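You operate a simulated robot arm through the tools that you are given. There is no shell and no other tool. Be economical: measure what you need, move in short steps, check, and stop when the job is done.

The job below is to be done with a simulated two-armed robot. You get a single attempt, and the scene is never put back.

TASK
Uncover the red gearbox top and tighten its plug and breather.
Fine: both hands take the white cover to the waiting bay; the gearbox top goes to the work bay and is held there as each one turns.

It is judged by the outcome, as a careful person would: the job done as asked, and still so three seconds after it is handed in. It fails if anything else is knocked over, pushed out of place, dropped, spilled or broken. Lids that push on must go on centred and level and be pressed home; caps that screw on are set level and turned clockwise until they are tight.

THE ROBOT
Two 7-joint arms with two-finger parallel grippers on one trunk, on a base that drives. Base frame: it is fixed to the floor where the robot stands at the start and does not move with it; the origin is under the middle of the robot, x ahead of it, y to its left, z up. Lengths are in m, angles in rad, forces in N, time in s.
The left shoulder is at the start at [0.07, 0.163, 1.12], the right one opposite. With the tool pointing down near the work surface each hand reaches from about 0.38 to 0.88 m from the robot's upright axis, wherever it stands, measured 20 degrees to its own side. Places, roughly: breather of the red gearbox top [0.5, 0.2, 0.8]; oil plug of the red gearbox top [0.5, 0.1, 0.8]; waiting bay [0.5, 1.1, 0.8]; work bay [0.5, 0.6, 0.8]. Payload 3.43 kg a hand.
Tool frame (each hand has its own): the origin (TCP) lies between the finger pads and is the grasp point; the fingertips stand 0.034 m ahead of it; z points along the fingers, y is the line along which they close. The gripper opens to 0.128 m. The fingers are 0.024 m wide and 0.012 m thick; the gripper's body (0.048 by 0.13 m) begins 0.096 m behind the TCP.
Orientation is told as [roll, pitch, yaw] about the base's x, y, z axes, in that order, counted from this pose: with the fingers straight down and closing along the base's y, the tool's x points along the base's -x, its y along +y and its z along -z.

THE INTERFACE
- The arms move only by the tool apply_moves. It takes "left_deltas", "right_deltas" or both (then of equal length, played together; a hand with none holds still); each is a list of rows, each an object of numbers (a shift or turn left out is 0, a gripper value left out holds the last): "tx", "ty", "tz": the shift along the tool's x, y, z in m; "ax", "ay", "az": the turn, a rotation vector about the tool's x, y, z in rad; "jaw": the finger opening in m, from 0 to 0.128. In form: [{"tx": .., "ty": .., "tz": .., "ax": .., "ay": .., "az": .., "jaw": ..}, ...]. A call has 1 to 12 rows; each row is the pose to reach, as a shift and turn from the pose commanded when the call began, along the tool's axes at that moment. A row lasts 0.2 s, in which the tool goes at most 0.05 m and 0.15 rad; a call with a longer step from one row to the next is refused whole, and so is a gripper value outside its range. A pose out of reach is approached as far as the arm can. The call stops where the force on the tool passes 40 N (or 10 N more than at its start, if that is more) or the arm is blocked; 0.2 s more then pass. The fingers move at their own pace (about 0.153 m/s each) and stop on an object; they squeeze with about 45 N. The grip force told is the motor's: it shows also when the fingers shut on nothing. Time passes only in rows, and 0.2 s behind the last, so rows that repeat a pose let the fingers close. The reply holds the time, the measured pose of the TCP, the force on the tool along the base axes, the opening and the grip force, in the units named above and with some noise, with the torque about the TCP (base axes, N m) and any sound that the robot's microphone picked up.
- Cameras (640 x 400 px; columns grow to the right, rows downward): "scene" is now at [0.1232, 0.0387, 1.3346]; the picture's right is [0.46, -0.89, 0.00], its down [-0.61, -0.31, -0.73] and it looks along [0.65, 0.34, -0.68] (base axes); focal length 214 px, centre (320, 200). "left" rides on the left gripper at [0.076, 0.011, -0.16] in its tool frame; the picture's right is [-0.15, 0.99, 0.00], its down [-0.88, -0.13, -0.46] and it looks along [-0.45, -0.07, 0.89] (tool axes); focal length 234 px, centre (320, 200). "right" rides on the right gripper at [0.076, -0.011, -0.16] in its tool frame; the picture's right is [0.15, 0.99, 0.00], its down [-0.88, 0.13, -0.46] and it looks along [-0.45, 0.07, 0.89] (tool axes); focal length 234 px, centre (320, 200). There is no depth. A picture from a camera that has moved, and an enlarged one, comes with that camera's place and axes in the base frame and with its lens.
- capture(camera): a new picture of that camera. It takes no simulated time.
- lift_body(by): slides the trunk up (or, below 0, down) by that many m; the arms and the scene camera ride with it, the base frame stays. It gives what a move gives, with no picture.
- roll_base(legs): drives the robot by 1 to 6 legs, each [ahead, left, turn to the left] in m, m and rad, along the robot's own axes; the way and the turn of a leg run together, so that a leg with both is an arc; at most 1.5 m and 3.142 rad a leg. The arms and the cameras ride along, it lands a little off, and it stops where it bumps. It gives what a move gives.
- turn_head(pan, tilt): turns the head with the scene camera to pan (to the left, within 1.501 rad either way) and tilt (down, from -0.506 to 1.204), counted from straight ahead of the robot. It gives what a move gives.
- close_up(camera, box): a new picture of the part [left, top, right, bottom] of that camera's present view, enlarged. It takes no simulated time.
- job_done(): hands the job in; it is judged then, once.

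Work in short steps. Places have to be worked out from the pictures, the camera data and where the tool is seen: move nearer, look again, correct. Check each grasp and each placing, and mend what went wrong. You have 120 turns and 100 pictures in all, those below and enlarged ones among them. Open the grippers and draw the arms clear of the work before you hand the job in, unless the task says otherwise; then end with one line.

The tools are called after "Call:" as name(argument=value, ...) on one line, values as JSON. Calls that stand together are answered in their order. apply_moves: Moves the arms, as the interface text tells. Its arguments: {"type":"object","properties":{"left_deltas":{"type":"array"},"right_deltas":{"type":"array"}},"required":[]} The other tools are called the same way: lift_body (by) slides the trunk up or down; roll_base (legs) drives the base; turn_head (pan, tilt) turns the head that bears the scene camera; capture (camera) takes a picture; close_up (camera, box) takes an enlarged picture of a part of a camera's view; job_done () hands the job in.

At the start:

```text
time_s: 0.0
left_tool_pos: [0.3534, 0.4866, 1.1623]
left_ee_rot: [0.001, -0.002, 0.001]
left_contact_force: [0.1, 0.0, -0.3]
left_ft_torque: [0.01, 0.04, 0.02]
left_finger_gap: 0.1277
left_finger_force: 0.1
right_tool_pos: [0.5526, 0.0438, 1.1982]
right_ee_rot: [0.0, 0.0, 0.0]
right_contact_force: [-0.1, -0.2, 0.0]
right_ft_torque: [-0.01, -0.01, -0.04]
right_finger_gap: 0.1281
right_finger_force: 0.1
trunk travel left (down, up): [-0.6, 0.34]
robot x, y, heading: [0.0003, 0.0005, 0.003]
head pan, tilt: [0.476, 0.75]
```

scene: 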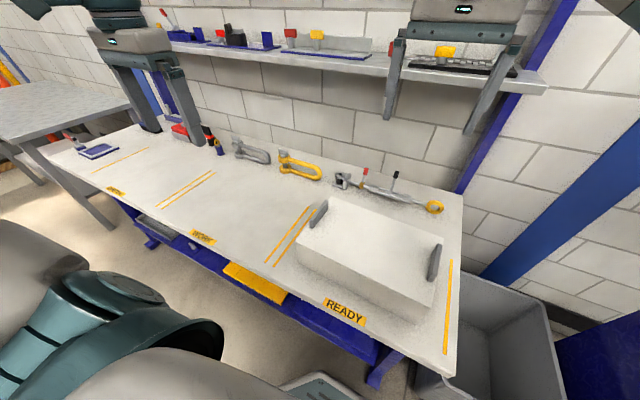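
right: 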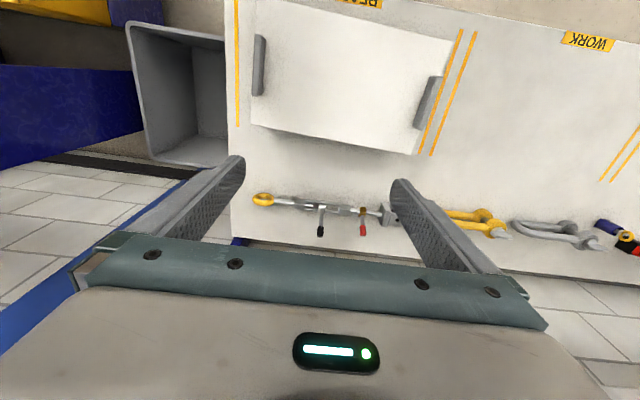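
left: 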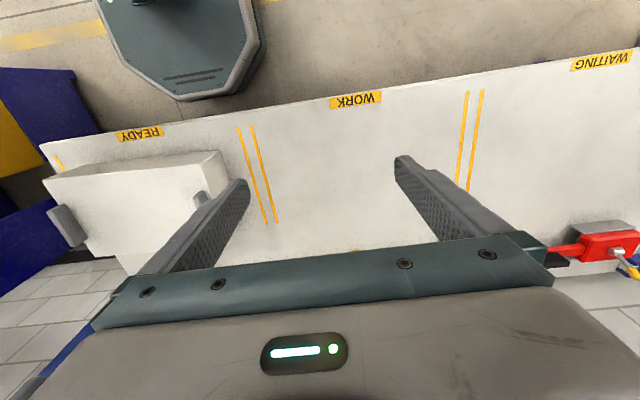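

I'll look closer at the cover and its handles before moving.

Call:
close_up(camera="scene", box=[260, 170, 480, 350])

Call:
close_up(camera="right", box=[220, 0, 500, 175])

Call:
close_up(camera="left", box=[30, 120, 270, 270])

```text
2.22 times, centred on (370, 260) of scene
camera zoom: at [0.1232, 0.0387, 1.3346], right [0.46, -0.89, 0.0], down [-0.61, -0.31, -0.73], along [0.65, 0.34, -0.68], focal length 477 px, centre (209, 67)
```

zoom: 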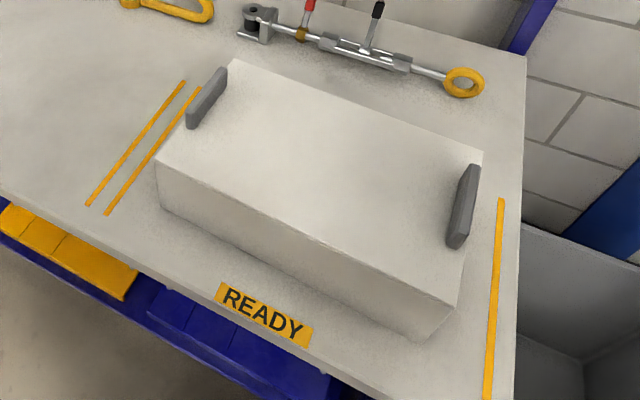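

```text
2.29 times, centred on (360, 88) of right
camera zoom: at [0.4785, 0.0317, 1.3567], right [-0.15, 0.99, 0.0], down [0.88, 0.13, 0.46], along [0.45, 0.07, -0.89], focal length 535 px, centre (229, 457)
```

zoom: 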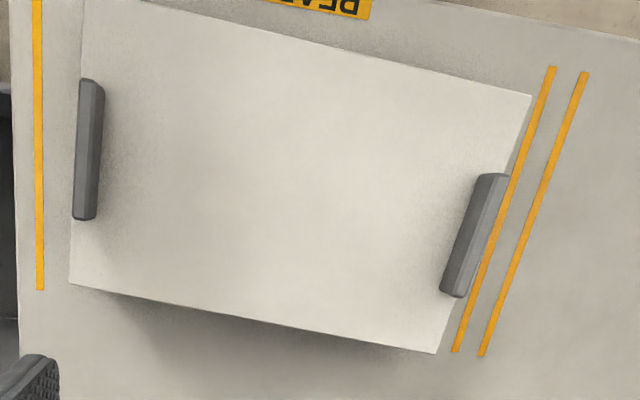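

```text
2.67 times, centred on (150, 195) of left
camera zoom: at [0.2794, 0.4984, 1.3219], right [0.15, 0.99, 0.0], down [0.88, -0.13, 0.46], along [0.45, -0.07, -0.89], focal length 624 px, centre (773, 213)
```

zoom: 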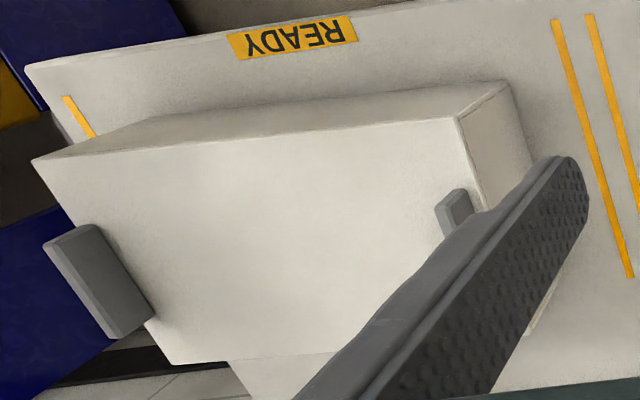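

The cover top is about z≈0.881, centred near [0.482, 0.08]. Its handles stand on the ends at about [0.482, 0.23] and [0.470, -0.07]. I'm bringing both hands above them at z≈1.0.

Call:
apply_moves(left_deltas=[{"tx": -0.016, "ty": -0.032, "tz": 0.02, "jaw": 0.07}, {"tx": -0.032, "ty": -0.064, "tz": 0.04}, {"tx": -0.048, "ty": -0.096, "tz": 0.06}, {"tx": -0.064, "ty": -0.128, "tz": 0.08}, {"tx": -0.08, "ty": -0.16, "tz": 0.1}, {"tx": -0.096, "ty": -0.192, "tz": 0.12}, {"tx": -0.112, "ty": -0.224, "tz": 0.14}, {"tx": -0.1286, "ty": -0.2566, "tz": 0.162, "az": 0.024}, {"tx": -0.1286, "ty": -0.2566, "tz": 0.162, "az": 0.024}], right_deltas=[{"tx": 0.01, "ty": -0.014, "tz": 0.025, "jaw": 0.07}, {"tx": 0.02, "ty": -0.028, "tz": 0.05}, {"tx": 0.03, "ty": -0.042, "tz": 0.075}, {"tx": 0.04, "ty": -0.056, "tz": 0.1}, {"tx": 0.05, "ty": -0.07, "tz": 0.125}, {"tx": 0.06, "ty": -0.084, "tz": 0.15}, {"tx": 0.072, "ty": -0.1, "tz": 0.175}, {"tx": 0.082, "ty": -0.114, "tz": 0.198, "az": 0.024}, {"tx": 0.082, "ty": -0.114, "tz": 0.198, "az": 0.024}])

Call:
capture(camera="right")

Call:
capture(camera="left")

Call:
capture(camera="scene")

```text
time_s: 2.0
left_tool_pos: [0.4809, 0.2319, 1.0004]
left_ee_rot: [-0.002, -0.003, -0.025]
left_contact_force: [-0.2, 0.0, 0.4]
left_ft_torque: [-0.02, 0.01, -0.03]
left_finger_gap: 0.0703
left_finger_force: 0.1
right_tool_pos: [0.4695, -0.0701, 0.9991]
right_ee_rot: [0.001, -0.002, -0.026]
right_contact_force: [0.1, -0.1, 0.5]
right_ft_torque: [-0.04, -0.01, -0.03]
right_finger_gap: 0.07
right_finger_force: 0.1
trunk travel left (down, up): [-0.6, 0.34]
robot x, y, heading: [-0.0014, -0.0007, -0.0]
head pan, tilt: [0.476, 0.75]
```

```text
93 pictures are left
camera right: at [0.3943, -0.079, 1.1579], right [-0.12, 0.99, 0.0], down [0.88, 0.11, 0.46], along [0.45, 0.06, -0.89], focal length 234 px, centre (320, 200)
```

right: 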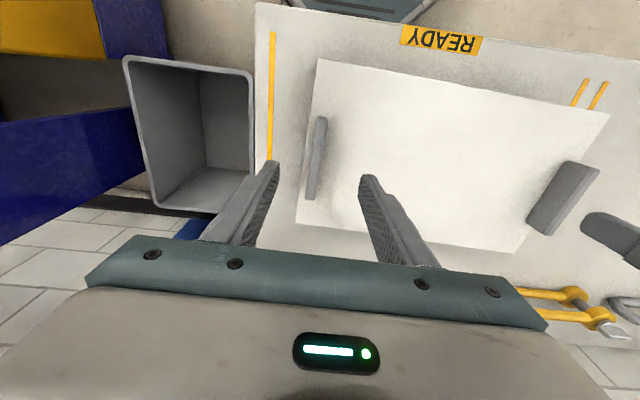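

```text
92 pictures are left
camera left: at [0.4068, 0.2461, 1.1598], right [0.17, 0.99, 0.0], down [0.88, -0.15, 0.46], along [0.45, -0.08, -0.89], focal length 234 px, centre (320, 200)
```

left: 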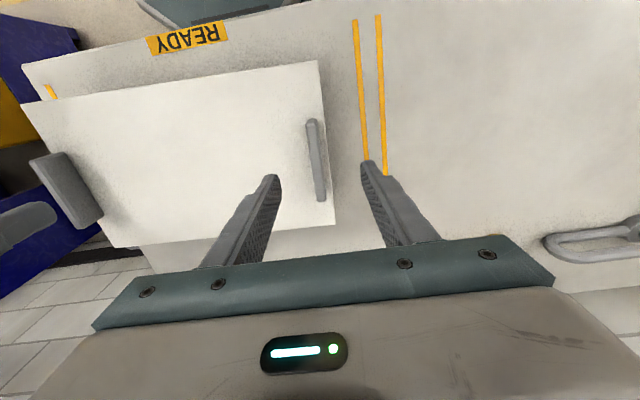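

```text
91 pictures are left
camera scene: at [0.1218, 0.0398, 1.3348], right [0.46, -0.89, 0.0], down [-0.61, -0.31, -0.73], along [0.65, 0.33, -0.68], focal length 214 px, centre (320, 200)
```

scene: 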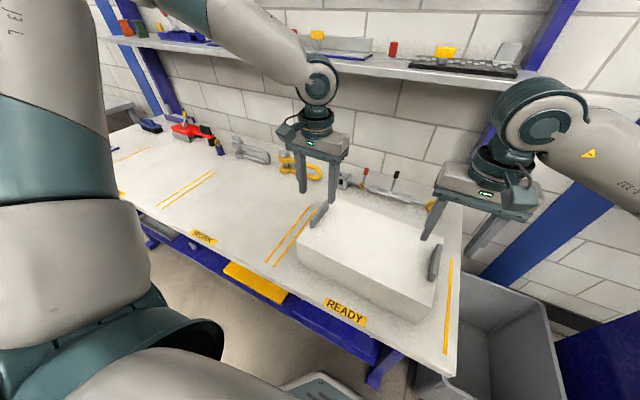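

Both handles are centred between the fingers, within about 3 mm. I'm lowering to TCP z≈0.921 so the tips stay just above the cover top.

Call:
apply_moves(left_deltas=[{"ty": -0.003, "tz": 0.03}, {"ty": -0.003, "tz": 0.055}, {"ty": -0.003, "tz": 0.07}, {"ty": -0.003, "tz": 0.079}, {"ty": -0.003, "tz": 0.079}], right_deltas=[{"ty": -0.002, "tz": 0.03}, {"ty": -0.002, "tz": 0.055}, {"ty": -0.002, "tz": 0.07}, {"ty": -0.002, "tz": 0.078}, {"ty": -0.002, "tz": 0.078}])

Call:
capture(camera="right")

Call:
capture(camera="left")

```text
time_s: 3.2
left_tool_pos: [0.4819, 0.2272, 0.9213]
left_ee_rot: [-0.001, 0.0, -0.025]
left_contact_force: [-0.5, 0.3, 0.1]
left_ft_torque: [-0.01, 0.04, -0.03]
left_finger_gap: 0.0698
left_finger_force: 0.1
right_tool_pos: [0.4691, -0.0735, 0.9218]
right_ee_rot: [0.001, -0.002, -0.025]
right_contact_force: [0.1, 0.3, 0.0]
right_ft_torque: [0.02, 0.01, 0.0]
right_finger_gap: 0.0702
right_finger_force: 0.1
trunk travel left (down, up): [-0.6, 0.34]
robot x, y, heading: [0.0001, -0.0009, -0.003]
head pan, tilt: [0.476, 0.75]
```

```text
90 pictures are left
camera right: at [0.396, -0.0821, 1.0807], right [-0.12, 0.99, 0.0], down [0.88, 0.11, 0.46], along [0.45, 0.06, -0.89], focal length 234 px, centre (320, 200)
```

right: 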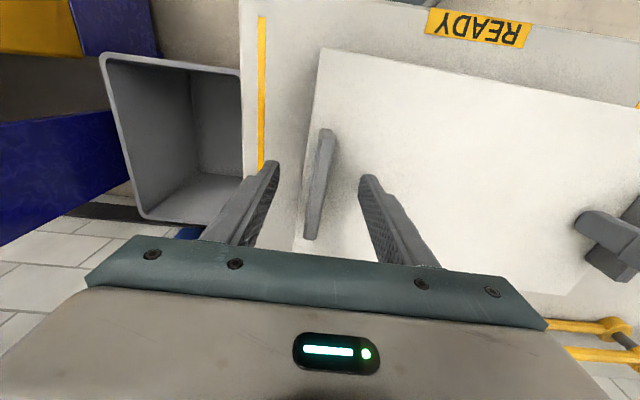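

```text
89 pictures are left
camera left: at [0.4084, 0.2402, 1.0808], right [0.17, 0.99, 0.0], down [0.88, -0.15, 0.46], along [0.45, -0.08, -0.89], focal length 234 px, centre (320, 200)
```

left: 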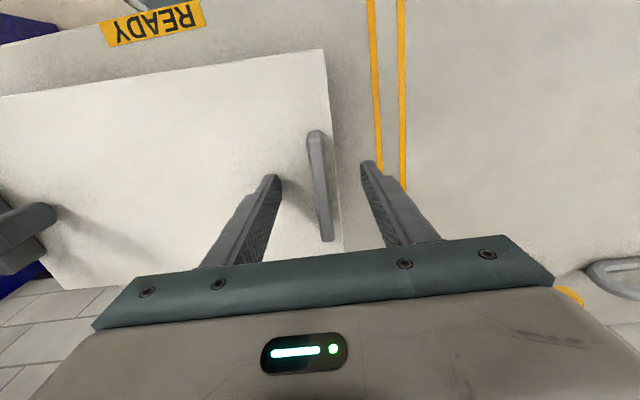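

Good, the handles sit centred between the fingers. I'm closing both grippers while holding pose.

Call:
apply_moves(left_deltas=[{"jaw": 0.0}, {"jaw": 0.0}, {"jaw": 0.0}], right_deltas=[{"jaw": 0.0}, {"jaw": 0.0}, {"jaw": 0.0}])

```text
time_s: 4.0
left_tool_pos: [0.4837, 0.2265, 0.9196]
left_ee_rot: [0.003, 0.0, -0.023]
left_contact_force: [-5.9, 21.4, 3.4]
left_ft_torque: [0.01, -0.4, -1.07]
left_finger_gap: 0.0119
left_finger_force: 44.7
right_tool_pos: [0.4714, -0.0737, 0.9215]
right_ee_rot: [-0.003, 0.0, -0.027]
right_contact_force: [6.8, -20.6, 0.1]
right_ft_torque: [-0.02, 0.17, -0.97]
right_finger_gap: 0.0118
right_finger_force: 45.8
trunk travel left (down, up): [-0.6, 0.34]
robot x, y, heading: [0.0012, -0.0, -0.002]
head pan, tilt: [0.476, 0.75]
```

Both gripped at a 12 mm gap, with about 21 N of sideways strain between the hands. I'll relax it outward and lift a little with the arms.

Call:
apply_moves(left_deltas=[{"ty": 0.0015}, {"ty": 0.0015, "tz": -0.005}, {"ty": 0.0015, "tz": -0.015}, {"ty": 0.0015, "tz": -0.025}], right_deltas=[{"ty": -0.0015}, {"ty": -0.0015, "tz": -0.005}, {"ty": -0.0015, "tz": -0.015}, {"ty": -0.0015, "tz": -0.025}])

Call:
capture(camera="scene")

```text
time_s: 5.0
left_tool_pos: [0.4809, 0.2268, 0.9467]
left_ee_rot: [-0.003, -0.002, -0.027]
left_contact_force: [-7.9, -0.9, 3.3]
left_ft_torque: [-0.16, -1.03, -1.17]
left_finger_gap: 0.0116
left_finger_force: 44.8
right_tool_pos: [0.4704, -0.0757, 0.9468]
right_ee_rot: [0.001, 0.0, -0.026]
right_contact_force: [7.5, 2.6, -0.5]
right_ft_torque: [0.1, 0.69, -1.04]
right_finger_gap: 0.0115
right_finger_force: 44.8
trunk travel left (down, up): [-0.6, 0.34]
robot x, y, heading: [-0.0003, -0.0005, 0.002]
head pan, tilt: [0.476, 0.75]
```

```text
88 pictures are left
camera scene: at [0.123, 0.0384, 1.3347], right [0.46, -0.89, 0.0], down [-0.61, -0.31, -0.73], along [0.65, 0.34, -0.68], focal length 214 px, centre (320, 200)
```

scene: 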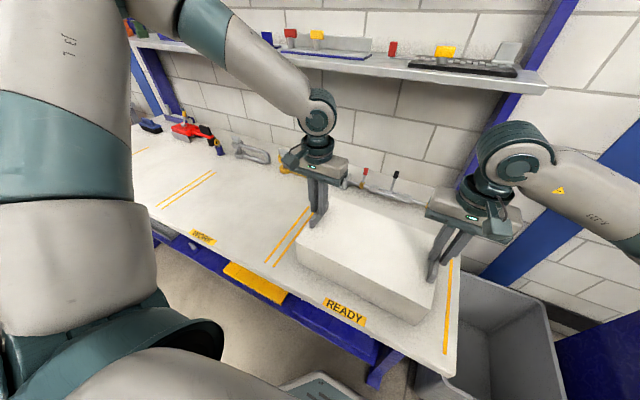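

The z-forces barely changed, so I need to check whether the cover really came up or the fingers slid up the handles.

Call:
close_up(camera="scene", box=[260, 170, 480, 350])

Call:
capture(camera="left")

```text
2.22 times, centred on (370, 260) of scene
camera zoom: at [0.123, 0.0384, 1.3347], right [0.46, -0.89, 0.0], down [-0.61, -0.31, -0.73], along [0.65, 0.34, -0.68], focal length 477 px, centre (209, 67)
```

zoom: 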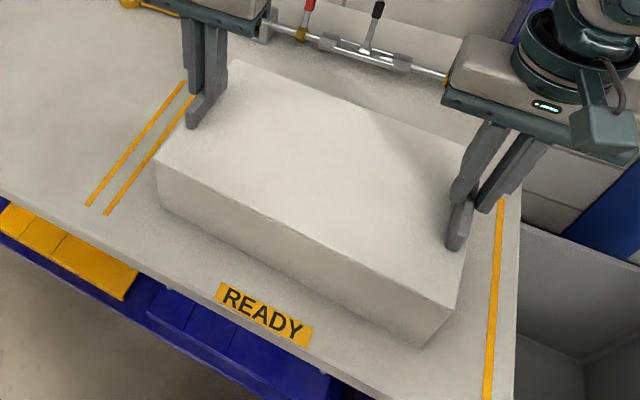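

```text
86 pictures are left
camera left: at [0.4072, 0.2416, 1.1055], right [0.17, 0.98, 0.0], down [0.88, -0.15, 0.46], along [0.45, -0.08, -0.89], focal length 234 px, centre (320, 200)
```

left: 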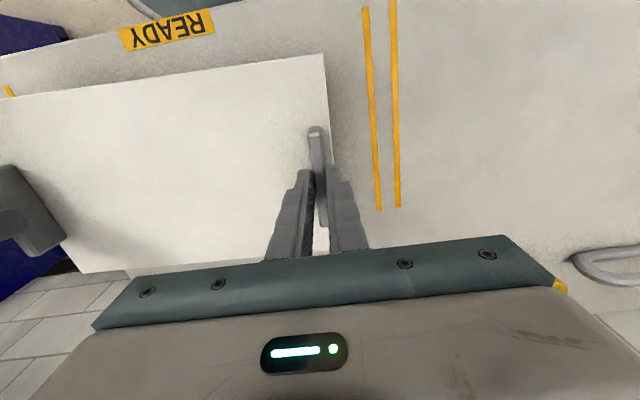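

Call:
close_up(camera="left", box=[240, 100, 400, 260])

Call:
close_up(camera="right", box=[240, 100, 400, 260])

Call:
close_up(camera="scene", box=[400, 190, 470, 270])

```text
2.50 times, centred on (320, 180) of left
camera zoom: at [0.4072, 0.2416, 1.1055], right [0.17, 0.98, 0.0], down [0.88, -0.15, 0.46], along [0.45, -0.08, -0.89], focal length 585 px, centre (320, 250)
```

zoom: 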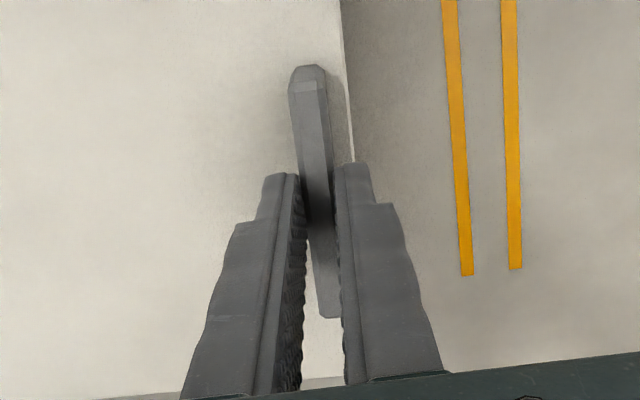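

```text
2.50 times, centred on (320, 180) of right
camera zoom: at [0.3958, -0.084, 1.1056], right [-0.12, 0.99, 0.0], down [0.88, 0.11, 0.46], along [0.45, 0.06, -0.89], focal length 585 px, centre (320, 250)
```

zoom: 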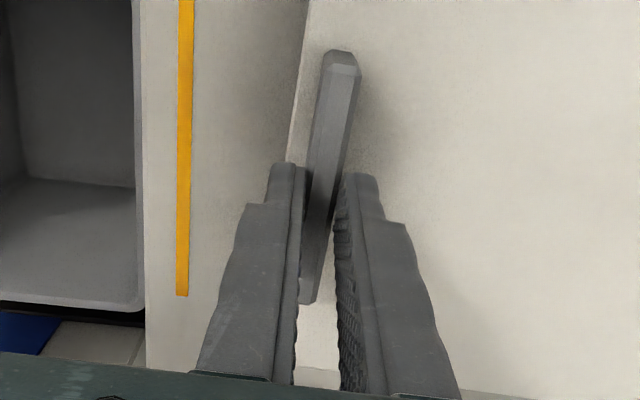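

```text
5.00 times, centred on (435, 230) of scene
camera zoom: at [0.123, 0.0384, 1.3347], right [0.46, -0.89, 0.0], down [-0.61, -0.31, -0.73], along [0.65, 0.34, -0.68], focal length 1072 px, centre (-255, 50)
```

zoom: 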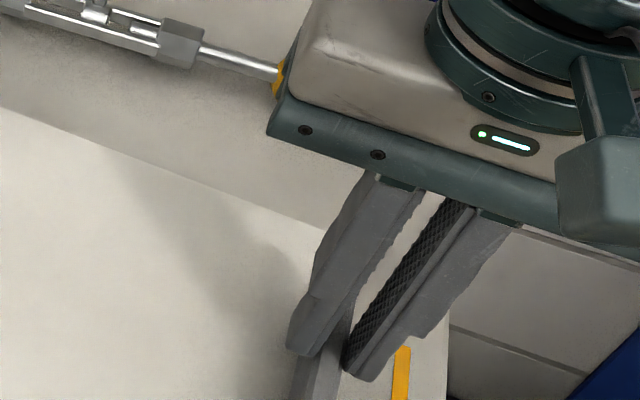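

The cover stayed put: the fingers slid up the handles. I'll reopen, go down to full depth, regrip and lift in tiny steps while watching the force.

Call:
apply_moves(left_deltas=[{"jaw": 0.04}, {"jaw": 0.04, "tz": 0.015}, {"jaw": 0.04, "tz": 0.029}, {"jaw": 0.0, "tz": 0.029}, {"jaw": 0.0, "tz": 0.029}, {"jaw": 0.0, "tz": 0.029}, {"jaw": 0.0, "tz": 0.029}], right_deltas=[{"jaw": 0.04}, {"jaw": 0.04, "tz": 0.015}, {"jaw": 0.04, "tz": 0.029}, {"jaw": 0.0, "tz": 0.029}, {"jaw": 0.0, "tz": 0.029}, {"jaw": 0.0, "tz": 0.029}, {"jaw": 0.0, "tz": 0.029}])

Call:
apply_moves(left_deltas=[{"tz": -0.001}, {"tz": -0.002}, {"tz": -0.003}], right_deltas=[{"tz": -0.001}, {"tz": -0.002}, {"tz": -0.003}])

```text
time_s: 6.6
left_tool_pos: [0.4813, 0.2281, 0.919]
left_ee_rot: [-0.002, 0.001, -0.025]
left_contact_force: [-7.4, -16.9, 0.7]
left_ft_torque: [-0.1, -0.06, -1.14]
left_finger_gap: 0.0118
left_finger_force: 44.7
right_tool_pos: [0.4709, -0.0731, 0.92]
right_ee_rot: [0.005, -0.004, -0.024]
right_contact_force: [11.7, 19.8, 26.3]
right_ft_torque: [0.17, -0.05, -1.21]
right_finger_gap: 0.012
right_finger_force: 45.2
trunk travel left (down, up): [-0.6, 0.34]
robot x, y, heading: [0.0038, -0.0025, 0.002]
head pan, tilt: [0.476, 0.75]
```

```text
time_s: 7.4
left_tool_pos: [0.4825, 0.2282, 0.9198]
left_ee_rot: [-0.001, 0.002, -0.024]
left_contact_force: [-8.9, -27.8, 0.2]
left_ft_torque: [-0.02, 1.43, -1.12]
left_finger_gap: 0.012
left_finger_force: 45.4
right_tool_pos: [0.4703, -0.0734, 0.919]
right_ee_rot: [0.001, 0.003, -0.023]
right_contact_force: [9.3, 28.5, 0.0]
right_ft_torque: [0.31, -1.42, -1.18]
right_finger_gap: 0.0123
right_finger_force: 45.0
trunk travel left (down, up): [-0.6, 0.34]
robot x, y, heading: [0.0, -0.0004, -0.001]
head pan, tilt: [0.476, 0.75]
```

The right tips touched the cover top (26 N), so depth is full now. I'll ease the 28 N stretch between hands by moving each inward 1.2 mm, then lift 10 mm slowly and compare pictures.

Call:
apply_moves(left_deltas=[{"ty": -0.0012}, {"ty": -0.0012}, {"ty": -0.0012, "tz": -0.002}, {"ty": -0.0012, "tz": -0.004}, {"ty": -0.0012, "tz": -0.006}, {"ty": -0.0012, "tz": -0.008}, {"ty": -0.0012, "tz": -0.01}], right_deltas=[{"ty": 0.0012}, {"ty": 0.0012}, {"ty": 0.0012, "tz": -0.002}, {"ty": 0.0012, "tz": -0.004}, {"ty": 0.0012, "tz": -0.006}, {"ty": 0.0012, "tz": -0.008}, {"ty": 0.0012, "tz": -0.01}])

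Call:
close_up(camera="scene", box=[260, 170, 480, 350])

```text
time_s: 9.0
left_tool_pos: [0.483, 0.2272, 0.9295]
left_ee_rot: [0.002, 0.0, -0.024]
left_contact_force: [-6.3, -3.0, 3.0]
left_ft_torque: [-0.96, -0.69, -0.94]
left_finger_gap: 0.0118
left_finger_force: 45.2
right_tool_pos: [0.4709, -0.0745, 0.9311]
right_ee_rot: [-0.003, 0.001, -0.025]
right_contact_force: [6.0, 4.0, -7.2]
right_ft_torque: [-0.44, 0.77, -1.02]
right_finger_gap: 0.0122
right_finger_force: 44.8
trunk travel left (down, up): [-0.6, 0.34]
robot x, y, heading: [0.001, -0.0039, -0.002]
head pan, tilt: [0.476, 0.75]
```

```text
2.22 times, centred on (370, 260) of scene
camera zoom: at [0.1235, 0.0385, 1.3346], right [0.46, -0.89, 0.0], down [-0.61, -0.31, -0.73], along [0.65, 0.34, -0.68], focal length 477 px, centre (209, 67)
```

zoom: 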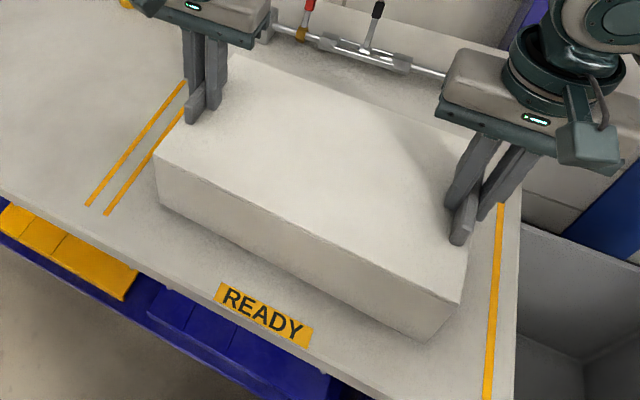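

This time the cover edges moved up in the picture, so it is lifting. I'm continuing slowly.

Call:
apply_moves(left_deltas=[{"tz": -0.002}, {"tz": -0.004}, {"tz": -0.006}, {"tz": -0.008}, {"tz": -0.01}, {"tz": -0.012}, {"tz": -0.014}, {"tz": -0.016}, {"tz": -0.018}, {"tz": -0.02}], right_deltas=[{"tz": -0.002}, {"tz": -0.004}, {"tz": -0.006}, {"tz": -0.008}, {"tz": -0.01}, {"tz": -0.012}, {"tz": -0.014}, {"tz": -0.016}, {"tz": -0.018}, {"tz": -0.02}])

Call:
close_up(camera="scene", box=[260, 170, 480, 350])

```text
time_s: 11.2
left_tool_pos: [0.4816, 0.2275, 0.9494]
left_ee_rot: [0.002, 0.001, -0.022]
left_contact_force: [-5.9, 21.9, -0.7]
left_ft_torque: [-0.13, 0.64, -1.1]
left_finger_gap: 0.0121
left_finger_force: 44.9
right_tool_pos: [0.4718, -0.0743, 0.9524]
right_ee_rot: [-0.002, 0.0, -0.025]
right_contact_force: [8.0, -21.6, -3.1]
right_ft_torque: [-0.48, -0.64, -1.09]
right_finger_gap: 0.0119
right_finger_force: 45.2
trunk travel left (down, up): [-0.6, 0.34]
robot x, y, heading: [-0.0036, 0.0007, 0.003]
head pan, tilt: [0.476, 0.75]
```

```text
2.22 times, centred on (370, 260) of scene
camera zoom: at [0.1237, 0.0386, 1.3346], right [0.46, -0.89, 0.0], down [-0.61, -0.31, -0.73], along [0.65, 0.34, -0.68], focal length 477 px, centre (209, 67)
```

zoom: 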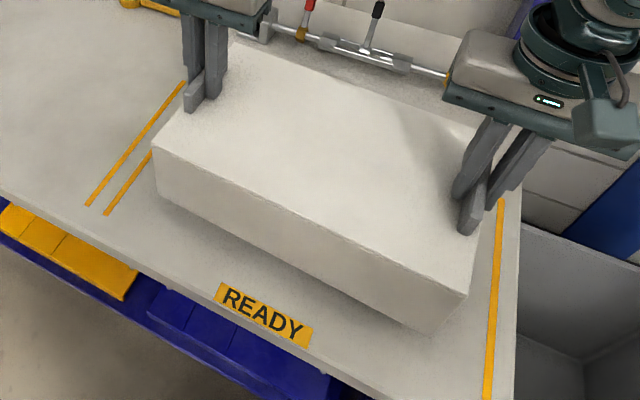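

It's rising with the hands. I'm continuing a bit faster while easing outward 0.8 mm.

Call:
apply_moves(left_deltas=[{"ty": 0.0008, "tz": -0.003}, {"ty": 0.0008, "tz": -0.007}, {"ty": 0.0008, "tz": -0.012}, {"ty": 0.0008, "tz": -0.017}, {"ty": 0.0008, "tz": -0.022}, {"ty": 0.0008, "tz": -0.027}, {"ty": 0.0008, "tz": -0.032}, {"ty": 0.0008, "tz": -0.037}, {"ty": 0.0008, "tz": -0.042}, {"ty": 0.0008, "tz": -0.047}, {"ty": 0.0008, "tz": -0.051}, {"ty": 0.0008, "tz": -0.053}], right_deltas=[{"ty": -0.0008, "tz": -0.003}, {"ty": -0.0008, "tz": -0.007}, {"ty": -0.0008, "tz": -0.012}, {"ty": -0.0008, "tz": -0.017}, {"ty": -0.0008, "tz": -0.022}, {"ty": -0.0008, "tz": -0.027}, {"ty": -0.0008, "tz": -0.032}, {"ty": -0.0008, "tz": -0.037}, {"ty": -0.0008, "tz": -0.042}, {"ty": -0.0008, "tz": -0.047}, {"ty": -0.0008, "tz": -0.051}, {"ty": -0.0008, "tz": -0.053}])

Call:
capture(camera="scene")

```text
time_s: 13.8
left_tool_pos: [0.4839, 0.2281, 1.0037]
left_ee_rot: [-0.001, 0.0, -0.026]
left_contact_force: [-7.0, 11.1, -0.4]
left_ft_torque: [-0.04, 0.03, -1.08]
left_finger_gap: 0.0121
left_finger_force: 44.6
right_tool_pos: [0.4702, -0.0753, 1.004]
right_ee_rot: [-0.001, 0.0, -0.025]
right_contact_force: [6.5, -11.9, -4.1]
right_ft_torque: [-0.38, 0.0, -1.1]
right_finger_gap: 0.0121
right_finger_force: 44.6
trunk travel left (down, up): [-0.6, 0.34]
robot x, y, heading: [-0.0012, -0.0012, -0.003]
head pan, tilt: [0.476, 0.75]
```

```text
80 pictures are left
camera scene: at [0.1237, 0.0385, 1.3346], right [0.46, -0.89, 0.0], down [-0.61, -0.31, -0.73], along [0.65, 0.34, -0.68], focal length 214 px, centre (320, 200)
```

scene: 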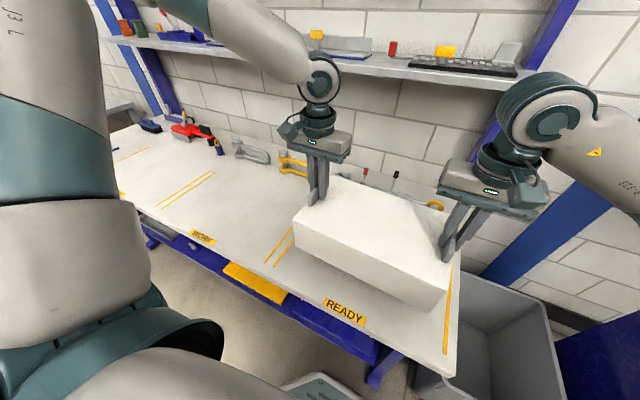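

The cover is well up, with its bottom at about 0.86. I'll raise it another 70 mm for clearance.

Call:
apply_moves(left_deltas=[{"tz": -0.003}, {"tz": -0.008}, {"tz": -0.014}, {"tz": -0.021}, {"tz": -0.028}, {"tz": -0.035}, {"tz": -0.042}, {"tz": -0.049}, {"tz": -0.056}, {"tz": -0.062}, {"tz": -0.067}, {"tz": -0.07}], right_deltas=[{"tz": -0.003}, {"tz": -0.008}, {"tz": -0.014}, {"tz": -0.021}, {"tz": -0.028}, {"tz": -0.035}, {"tz": -0.042}, {"tz": -0.049}, {"tz": -0.056}, {"tz": -0.062}, {"tz": -0.067}, {"tz": -0.07}])

Call:
capture(camera="scene")

Call:
capture(camera="left")

```text
time_s: 16.4
left_tool_pos: [0.482, 0.2282, 1.0745]
left_ee_rot: [-0.001, -0.001, -0.025]
left_contact_force: [-8.7, -19.8, -1.7]
left_ft_torque: [-0.25, 0.06, -1.15]
left_finger_gap: 0.0116
left_finger_force: 45.8
right_tool_pos: [0.4709, -0.073, 1.0738]
right_ee_rot: [0.002, -0.001, -0.024]
right_contact_force: [8.1, 19.4, -2.9]
right_ft_torque: [0.1, -0.02, -1.14]
right_finger_gap: 0.0122
right_finger_force: 45.9
trunk travel left (down, up): [-0.6, 0.34]
robot x, y, heading: [0.0027, 0.0002, -0.0]
head pan, tilt: [0.476, 0.75]
```

```text
79 pictures are left
camera scene: at [0.1235, 0.0386, 1.3346], right [0.46, -0.89, 0.0], down [-0.61, -0.31, -0.73], along [0.65, 0.34, -0.68], focal length 214 px, centre (320, 200)
```

scene: 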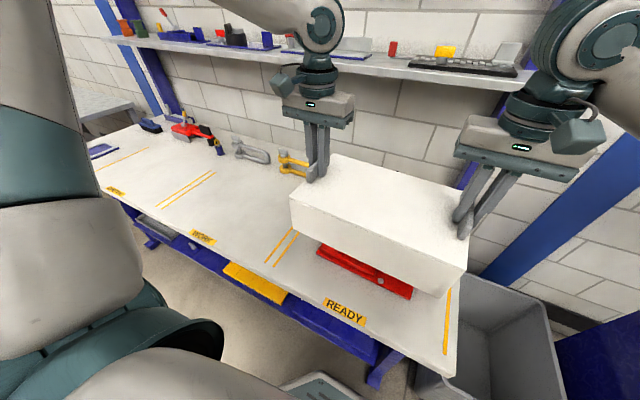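

```text
78 pictures are left
camera left: at [0.4081, 0.2425, 1.2339], right [0.17, 0.99, 0.0], down [0.88, -0.15, 0.46], along [0.45, -0.08, -0.89], focal length 234 px, centre (320, 200)
```

left: 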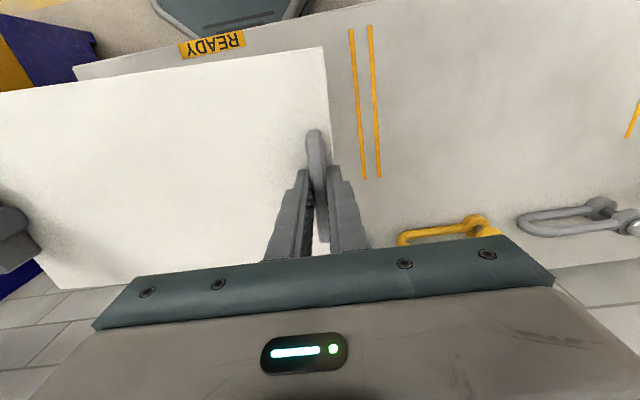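

The gearbox top is exposed and the cover is clear of it. Before driving left I'll look along the path.

Call:
turn_head(pan=1.1, tilt=0.55)

Call:
capture(camera="scene")

```text
time_s: 17.4
left_tool_pos: [0.4824, 0.2285, 1.0741]
left_ee_rot: [-0.001, -0.001, -0.024]
left_contact_force: [-8.6, -25.4, 0.3]
left_ft_torque: [-0.47, 0.2, -1.08]
left_finger_gap: 0.0119
left_finger_force: 44.8
right_tool_pos: [0.4707, -0.0723, 1.0732]
right_ee_rot: [0.003, -0.001, -0.024]
right_contact_force: [8.7, 26.4, -3.3]
right_ft_torque: [0.08, -0.22, -1.08]
right_finger_gap: 0.0119
right_finger_force: 45.4
trunk travel left (down, up): [-0.6, 0.34]
robot x, y, heading: [0.0008, -0.0016, 0.0]
head pan, tilt: [1.1, 0.55]
```

```text
77 pictures are left
camera scene: at [0.0908, 0.0806, 1.352], right [0.89, -0.45, 0.0], down [-0.24, -0.47, -0.85], along [0.39, 0.76, -0.52], focal length 214 px, centre (320, 200)
```

scene: 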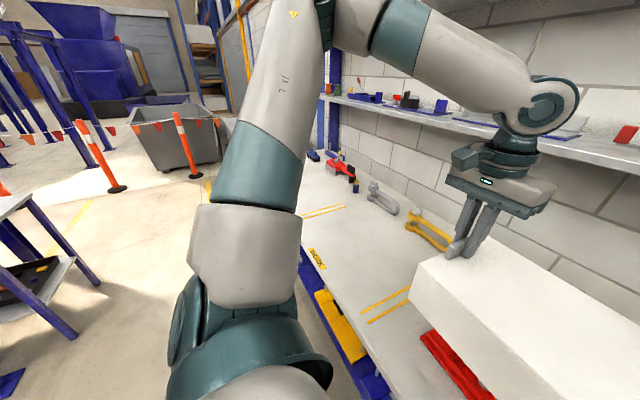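

The path to the left is clear: the other table is well behind. I'll ease the stretch between the hands and drive a first short leg.

Call:
apply_moves(left_deltas=[{"ty": -0.0008}, {"ty": -0.0008}], right_deltas=[{"ty": 0.0008}, {"ty": 0.0008}])

Call:
roll_base(legs=[[0, 0.2, 0]])

Call:
capture(camera="scene")

Call:
capture(camera="left")

```text
time_s: 18.0
left_tool_pos: [0.4819, 0.2291, 1.0732]
left_ee_rot: [0.0, 0.001, -0.023]
left_contact_force: [-8.1, -16.6, -2.5]
left_ft_torque: [-0.3, -0.17, -1.11]
left_finger_gap: 0.012
left_finger_force: 45.0
right_tool_pos: [0.4703, -0.0735, 1.0742]
right_ee_rot: [0.0, -0.002, -0.025]
right_contact_force: [8.1, 16.1, -1.5]
right_ft_torque: [0.43, 0.19, -1.13]
right_finger_gap: 0.0118
right_finger_force: 45.2
trunk travel left (down, up): [-0.6, 0.34]
robot x, y, heading: [0.0027, 0.0018, -0.001]
head pan, tilt: [1.1, 0.55]
```

```text
time_s: 19.6
left_tool_pos: [0.4814, 0.4342, 1.0736]
left_ee_rot: [-0.001, 0.001, -0.023]
left_contact_force: [-7.4, -5.2, -2.0]
left_ft_torque: [-0.1, 0.1, -1.16]
left_finger_gap: 0.012
left_finger_force: 44.9
right_tool_pos: [0.4703, 0.1325, 1.0747]
right_ee_rot: [0.0, 0.0, -0.022]
right_contact_force: [8.0, 5.5, -1.4]
right_ft_torque: [0.15, -0.08, -1.17]
right_finger_gap: 0.0118
right_finger_force: 45.0
trunk travel left (down, up): [-0.6, 0.34]
robot x, y, heading: [-0.0044, 0.208, -0.001]
head pan, tilt: [1.1, 0.55]
```

```text
76 pictures are left
camera scene: at [0.0905, 0.2868, 1.352], right [0.89, -0.45, 0.0], down [-0.24, -0.47, -0.85], along [0.39, 0.76, -0.52], focal length 214 px, centre (320, 200)
```

scene: 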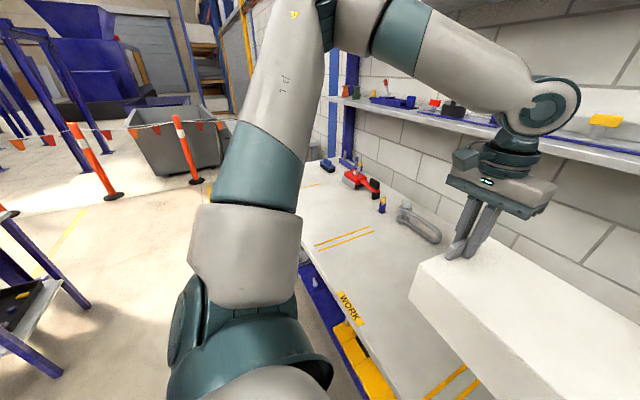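

```text
75 pictures are left
camera left: at [0.4081, 0.4484, 1.2337], right [0.17, 0.99, 0.0], down [0.88, -0.15, 0.45], along [0.45, -0.08, -0.89], focal length 234 px, centre (320, 200)
```

left: 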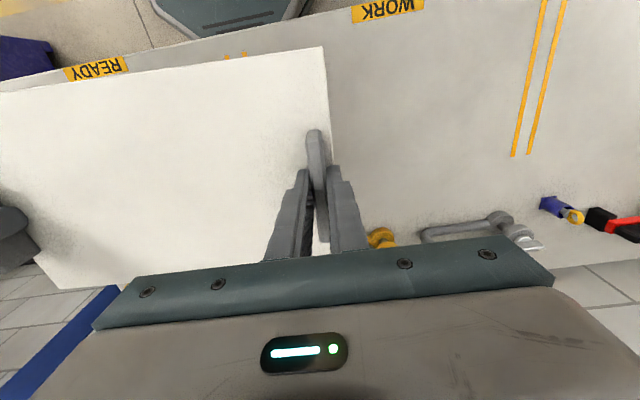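

The cover rides steadily. I'm driving the remaining 0.81 m left.

Call:
roll_base(legs=[[0, 0.5, 0], [0, 0.31, 0]])

Call:
capture(camera="left")

Call:
capture(camera="right")

Call:
turn_head(pan=0.4, tilt=0.85)

Call:
capture(camera="scene")

```text
time_s: 24.3
left_tool_pos: [0.4819, 1.248, 1.0739]
left_ee_rot: [-0.001, 0.002, -0.025]
left_contact_force: [-7.9, -0.6, -1.7]
left_ft_torque: [-0.1, 0.03, -1.14]
left_finger_gap: 0.0117
left_finger_force: 45.0
right_tool_pos: [0.4692, 0.9472, 1.0748]
right_ee_rot: [-0.001, 0.001, -0.024]
right_contact_force: [7.6, 1.9, -1.7]
right_ft_torque: [0.07, -0.04, -1.13]
right_finger_gap: 0.0119
right_finger_force: 44.8
trunk travel left (down, up): [-0.6, 0.34]
robot x, y, heading: [-0.001, 1.0207, 0.004]
head pan, tilt: [1.1, 0.55]
```

```text
74 pictures are left
camera left: at [0.4073, 1.2618, 1.2337], right [0.17, 0.99, 0.0], down [0.88, -0.15, 0.45], along [0.45, -0.08, -0.89], focal length 234 px, centre (320, 200)
```

left: 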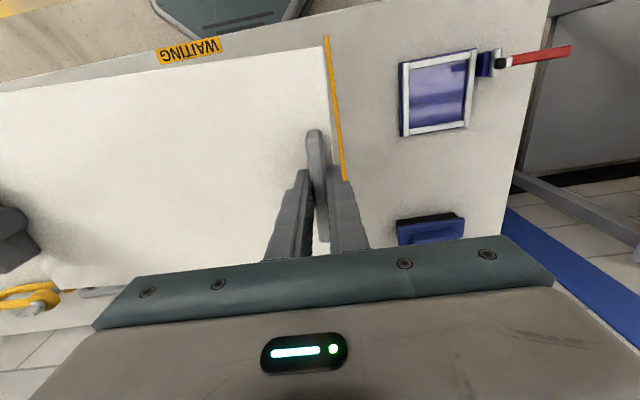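

```text
73 pictures are left
camera right: at [0.3949, 0.937, 1.2328], right [-0.12, 0.99, 0.0], down [0.88, 0.11, 0.46], along [0.45, 0.06, -0.89], focal length 234 px, centre (320, 200)
```

right: 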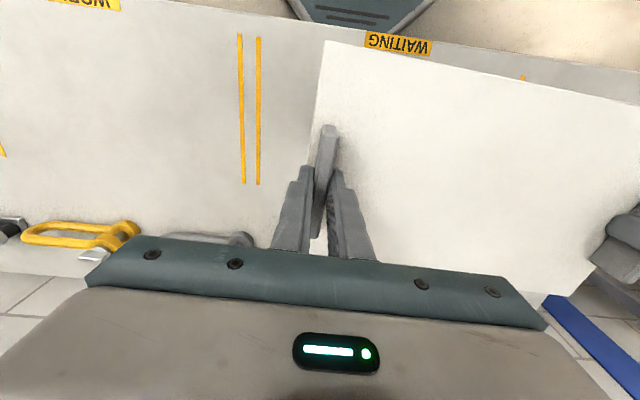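

```text
time_s: 25.4
left_tool_pos: [0.4808, 1.2486, 1.0734]
left_ee_rot: [0.001, 0.002, -0.024]
left_contact_force: [-7.9, -1.1, -1.0]
left_ft_torque: [-0.12, 0.86, -1.13]
left_finger_gap: 0.012
left_finger_force: 45.1
right_tool_pos: [0.4691, 0.9462, 1.0745]
right_ee_rot: [0.0, -0.001, -0.023]
right_contact_force: [7.7, 0.7, -2.5]
right_ft_torque: [-0.17, -0.84, -1.13]
right_finger_gap: 0.0119
right_finger_force: 44.7
trunk travel left (down, up): [-0.6, 0.34]
robot x, y, heading: [0.0009, 1.0171, -0.001]
head pan, tilt: [0.4, 0.85]
```

```text
72 pictures are left
camera scene: at [0.1208, 1.0512, 1.3266], right [0.39, -0.92, 0.0], down [-0.69, -0.29, -0.66], along [0.61, 0.26, -0.75], focal length 214 px, centre (320, 200)
```

scene: 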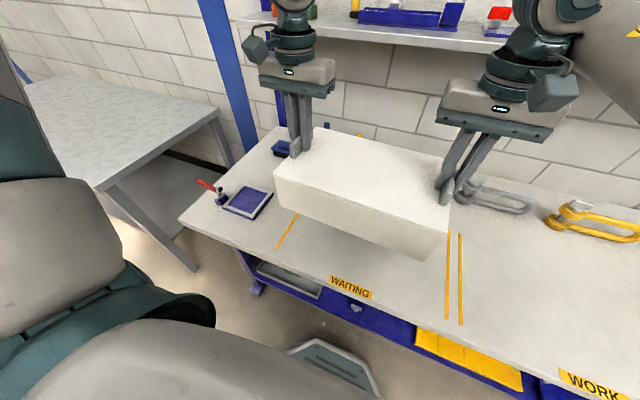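

The cover's centre is at y≈1.098. I place the bay between y≈0.83 and 1.285, so I'll shift 35 mm right to centre it, then lower.

Call:
roll_base(legs=[[0, -0.035, 0]])

Call:
apply_moves(left_deltas=[{"tz": 0.004}, {"tz": 0.012}, {"tz": 0.022}, {"tz": 0.034}, {"tz": 0.046}, {"tz": 0.058}, {"tz": 0.07}, {"tz": 0.082}, {"tz": 0.094}, {"tz": 0.104}, {"tz": 0.112}, {"tz": 0.116}], right_deltas=[{"tz": 0.004}, {"tz": 0.012}, {"tz": 0.022}, {"tz": 0.034}, {"tz": 0.046}, {"tz": 0.058}, {"tz": 0.07}, {"tz": 0.082}, {"tz": 0.094}, {"tz": 0.104}, {"tz": 0.112}, {"tz": 0.116}])

Call:
capture(camera="scene")

```text
time_s: 26.2
left_tool_pos: [0.4802, 1.218, 1.0722]
left_ee_rot: [-0.002, 0.0, -0.022]
left_contact_force: [-6.3, -0.6, -1.3]
left_ft_torque: [-0.09, 0.66, -1.01]
left_finger_gap: 0.0121
left_finger_force: 45.2
right_tool_pos: [0.4689, 0.9147, 1.0743]
right_ee_rot: [-0.002, -0.001, -0.024]
right_contact_force: [7.3, 0.7, -1.5]
right_ft_torque: [-0.04, -0.64, -1.0]
right_finger_gap: 0.0119
right_finger_force: 45.3
trunk travel left (down, up): [-0.6, 0.34]
robot x, y, heading: [-0.0041, 0.9859, 0.004]
head pan, tilt: [0.4, 0.85]
```

```text
time_s: 28.8
left_tool_pos: [0.4817, 1.2148, 0.956]
left_ee_rot: [0.001, 0.0, -0.025]
left_contact_force: [-6.7, 5.8, -2.2]
left_ft_torque: [-0.05, -0.13, -1.1]
left_finger_gap: 0.0116
left_finger_force: 45.1
right_tool_pos: [0.4685, 0.9131, 0.9577]
right_ee_rot: [0.0, 0.0, -0.021]
right_contact_force: [6.4, -6.8, -2.3]
right_ft_torque: [-0.18, 0.11, -1.1]
right_finger_gap: 0.0119
right_finger_force: 45.0
trunk travel left (down, up): [-0.6, 0.34]
robot x, y, heading: [-0.0009, 0.9829, -0.006]
head pan, tilt: [0.4, 0.85]
```

```text
71 pictures are left
camera scene: at [0.1207, 1.0181, 1.3266], right [0.39, -0.92, 0.0], down [-0.69, -0.29, -0.66], along [0.61, 0.26, -0.75], focal length 214 px, centre (320, 200)
```

scene: 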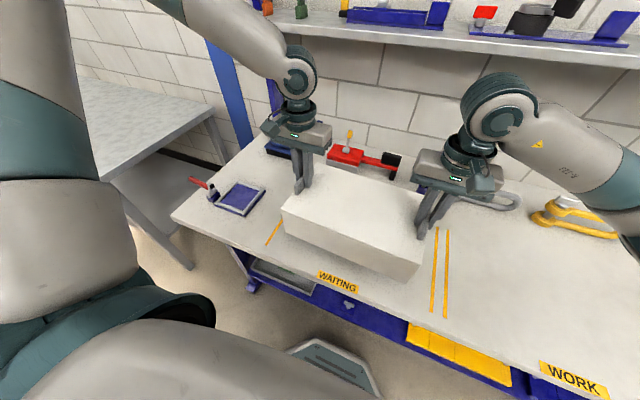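

The bay is clear and about 3.5 cm remain. I'm lowering gently until the cover takes its weight on the table.

Call:
apply_moves(left_deltas=[{"tz": 0.008}, {"tz": 0.016}, {"tz": 0.023}, {"tz": 0.028}, {"tz": 0.031}, {"tz": 0.033}, {"tz": 0.035}, {"tz": 0.036}, {"tz": 0.037}], right_deltas=[{"tz": 0.008}, {"tz": 0.016}, {"tz": 0.023}, {"tz": 0.028}, {"tz": 0.031}, {"tz": 0.033}, {"tz": 0.035}, {"tz": 0.036}, {"tz": 0.037}])

Call:
capture(camera="scene")

```text
time_s: 30.8
left_tool_pos: [0.4795, 1.2146, 0.9212]
left_ee_rot: [0.001, 0.003, -0.022]
left_contact_force: [-6.9, 2.1, -4.5]
left_ft_torque: [0.17, 0.11, -1.04]
left_finger_gap: 0.0117
left_finger_force: 45.3
right_tool_pos: [0.4699, 0.9142, 0.92]
right_ee_rot: [-0.001, 0.001, -0.024]
right_contact_force: [8.1, -0.3, -1.2]
right_ft_torque: [0.26, -0.19, -1.04]
right_finger_gap: 0.012
right_finger_force: 44.8
trunk travel left (down, up): [-0.6, 0.34]
robot x, y, heading: [-0.0034, 0.9841, -0.001]
head pan, tilt: [0.4, 0.85]
```

```text
70 pictures are left
camera scene: at [0.1208, 1.0181, 1.3266], right [0.39, -0.92, 0.0], down [-0.69, -0.29, -0.66], along [0.61, 0.26, -0.75], focal length 214 px, centre (320, 200)
```

scene: 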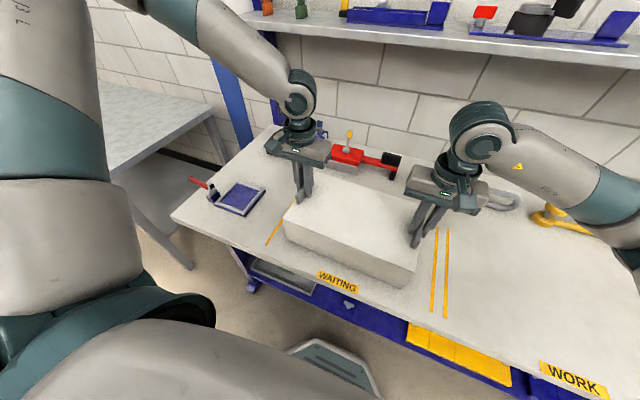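

Not yet in contact according to the force. I'll continue in 1 mm steps.

Call:
apply_moves(left_deltas=[{"tz": 0.001}, {"tz": 0.002}, {"tz": 0.003}, {"tz": 0.004}], right_deltas=[{"tz": 0.001}, {"tz": 0.002}, {"tz": 0.003}, {"tz": 0.004}])

Call:
close_up(camera="scene", box=[260, 180, 440, 310])

```text
time_s: 31.8
left_tool_pos: [0.4802, 1.2147, 0.9198]
left_ee_rot: [0.0, -0.001, -0.024]
left_contact_force: [-3.7, -1.1, 14.8]
left_ft_torque: [0.08, 1.44, -1.09]
left_finger_gap: 0.012
left_finger_force: 44.9
right_tool_pos: [0.4693, 0.9125, 0.9194]
right_ee_rot: [0.001, -0.005, -0.024]
right_contact_force: [13.7, 2.0, 19.7]
right_ft_torque: [-0.11, 0.81, -1.09]
right_finger_gap: 0.0118
right_finger_force: 44.8
trunk travel left (down, up): [-0.6, 0.34]
robot x, y, heading: [0.0021, 0.9863, 0.001]
head pan, tilt: [0.4, 0.85]
```

```text
3.08 times, centred on (350, 245) of scene
camera zoom: at [0.1196, 1.0177, 1.3274], right [0.39, -0.92, 0.0], down [-0.69, -0.29, -0.66], along [0.61, 0.26, -0.75], focal length 660 px, centre (228, 62)
```

zoom: 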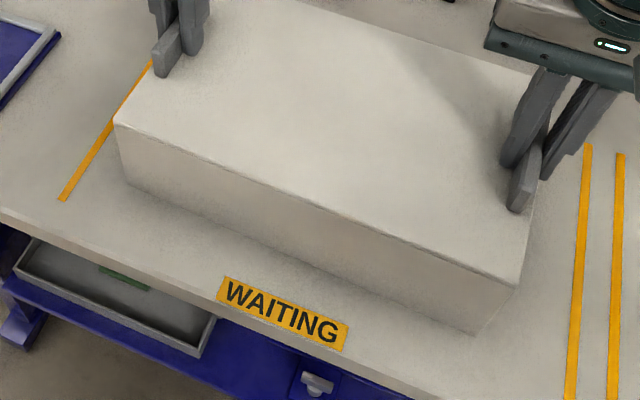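

The table now pushes back with 15–20 N a side, so the cover is seated. I'm releasing and lifting clear.

Call:
apply_moves(left_deltas=[{"tz": -0.002, "jaw": 0.05}, {"tz": -0.002}, {"tz": -0.02}, {"tz": -0.05}, {"tz": -0.09}, {"tz": -0.13}, {"tz": -0.16}], right_deltas=[{"tz": -0.002, "jaw": 0.05}, {"tz": -0.002}, {"tz": -0.02}, {"tz": -0.05}, {"tz": -0.09}, {"tz": -0.13}, {"tz": -0.16}])

Call:
capture(camera="scene")

```text
time_s: 33.4
left_tool_pos: [0.4797, 1.2118, 1.077]
left_ee_rot: [0.001, 0.001, -0.025]
left_contact_force: [0.3, 0.0, 0.2]
left_ft_torque: [-0.02, 0.02, 0.01]
left_finger_gap: 0.0502
left_finger_force: 0.0
right_tool_pos: [0.4697, 0.914, 1.0795]
right_ee_rot: [0.001, 0.001, -0.023]
right_contact_force: [-1.1, -0.4, -0.3]
right_ft_torque: [0.01, -0.02, -0.02]
right_finger_gap: 0.0498
right_finger_force: 0.1
trunk travel left (down, up): [-0.6, 0.34]
robot x, y, heading: [-0.0027, 0.9862, 0.0]
head pan, tilt: [0.4, 0.85]
```

```text
68 pictures are left
camera scene: at [0.1193, 1.018, 1.3266], right [0.39, -0.92, 0.0], down [-0.69, -0.29, -0.66], along [0.61, 0.26, -0.75], focal length 214 px, centre (320, 200)
```

scene: 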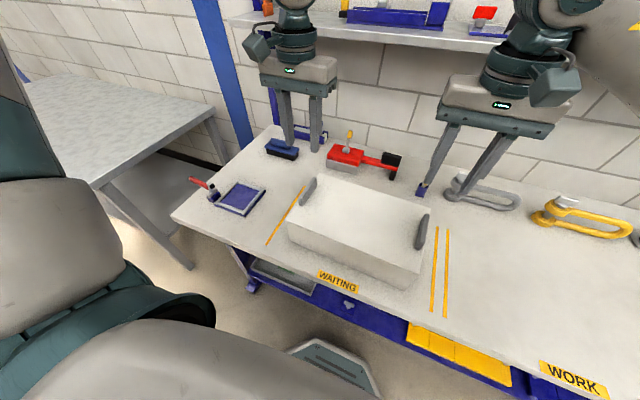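

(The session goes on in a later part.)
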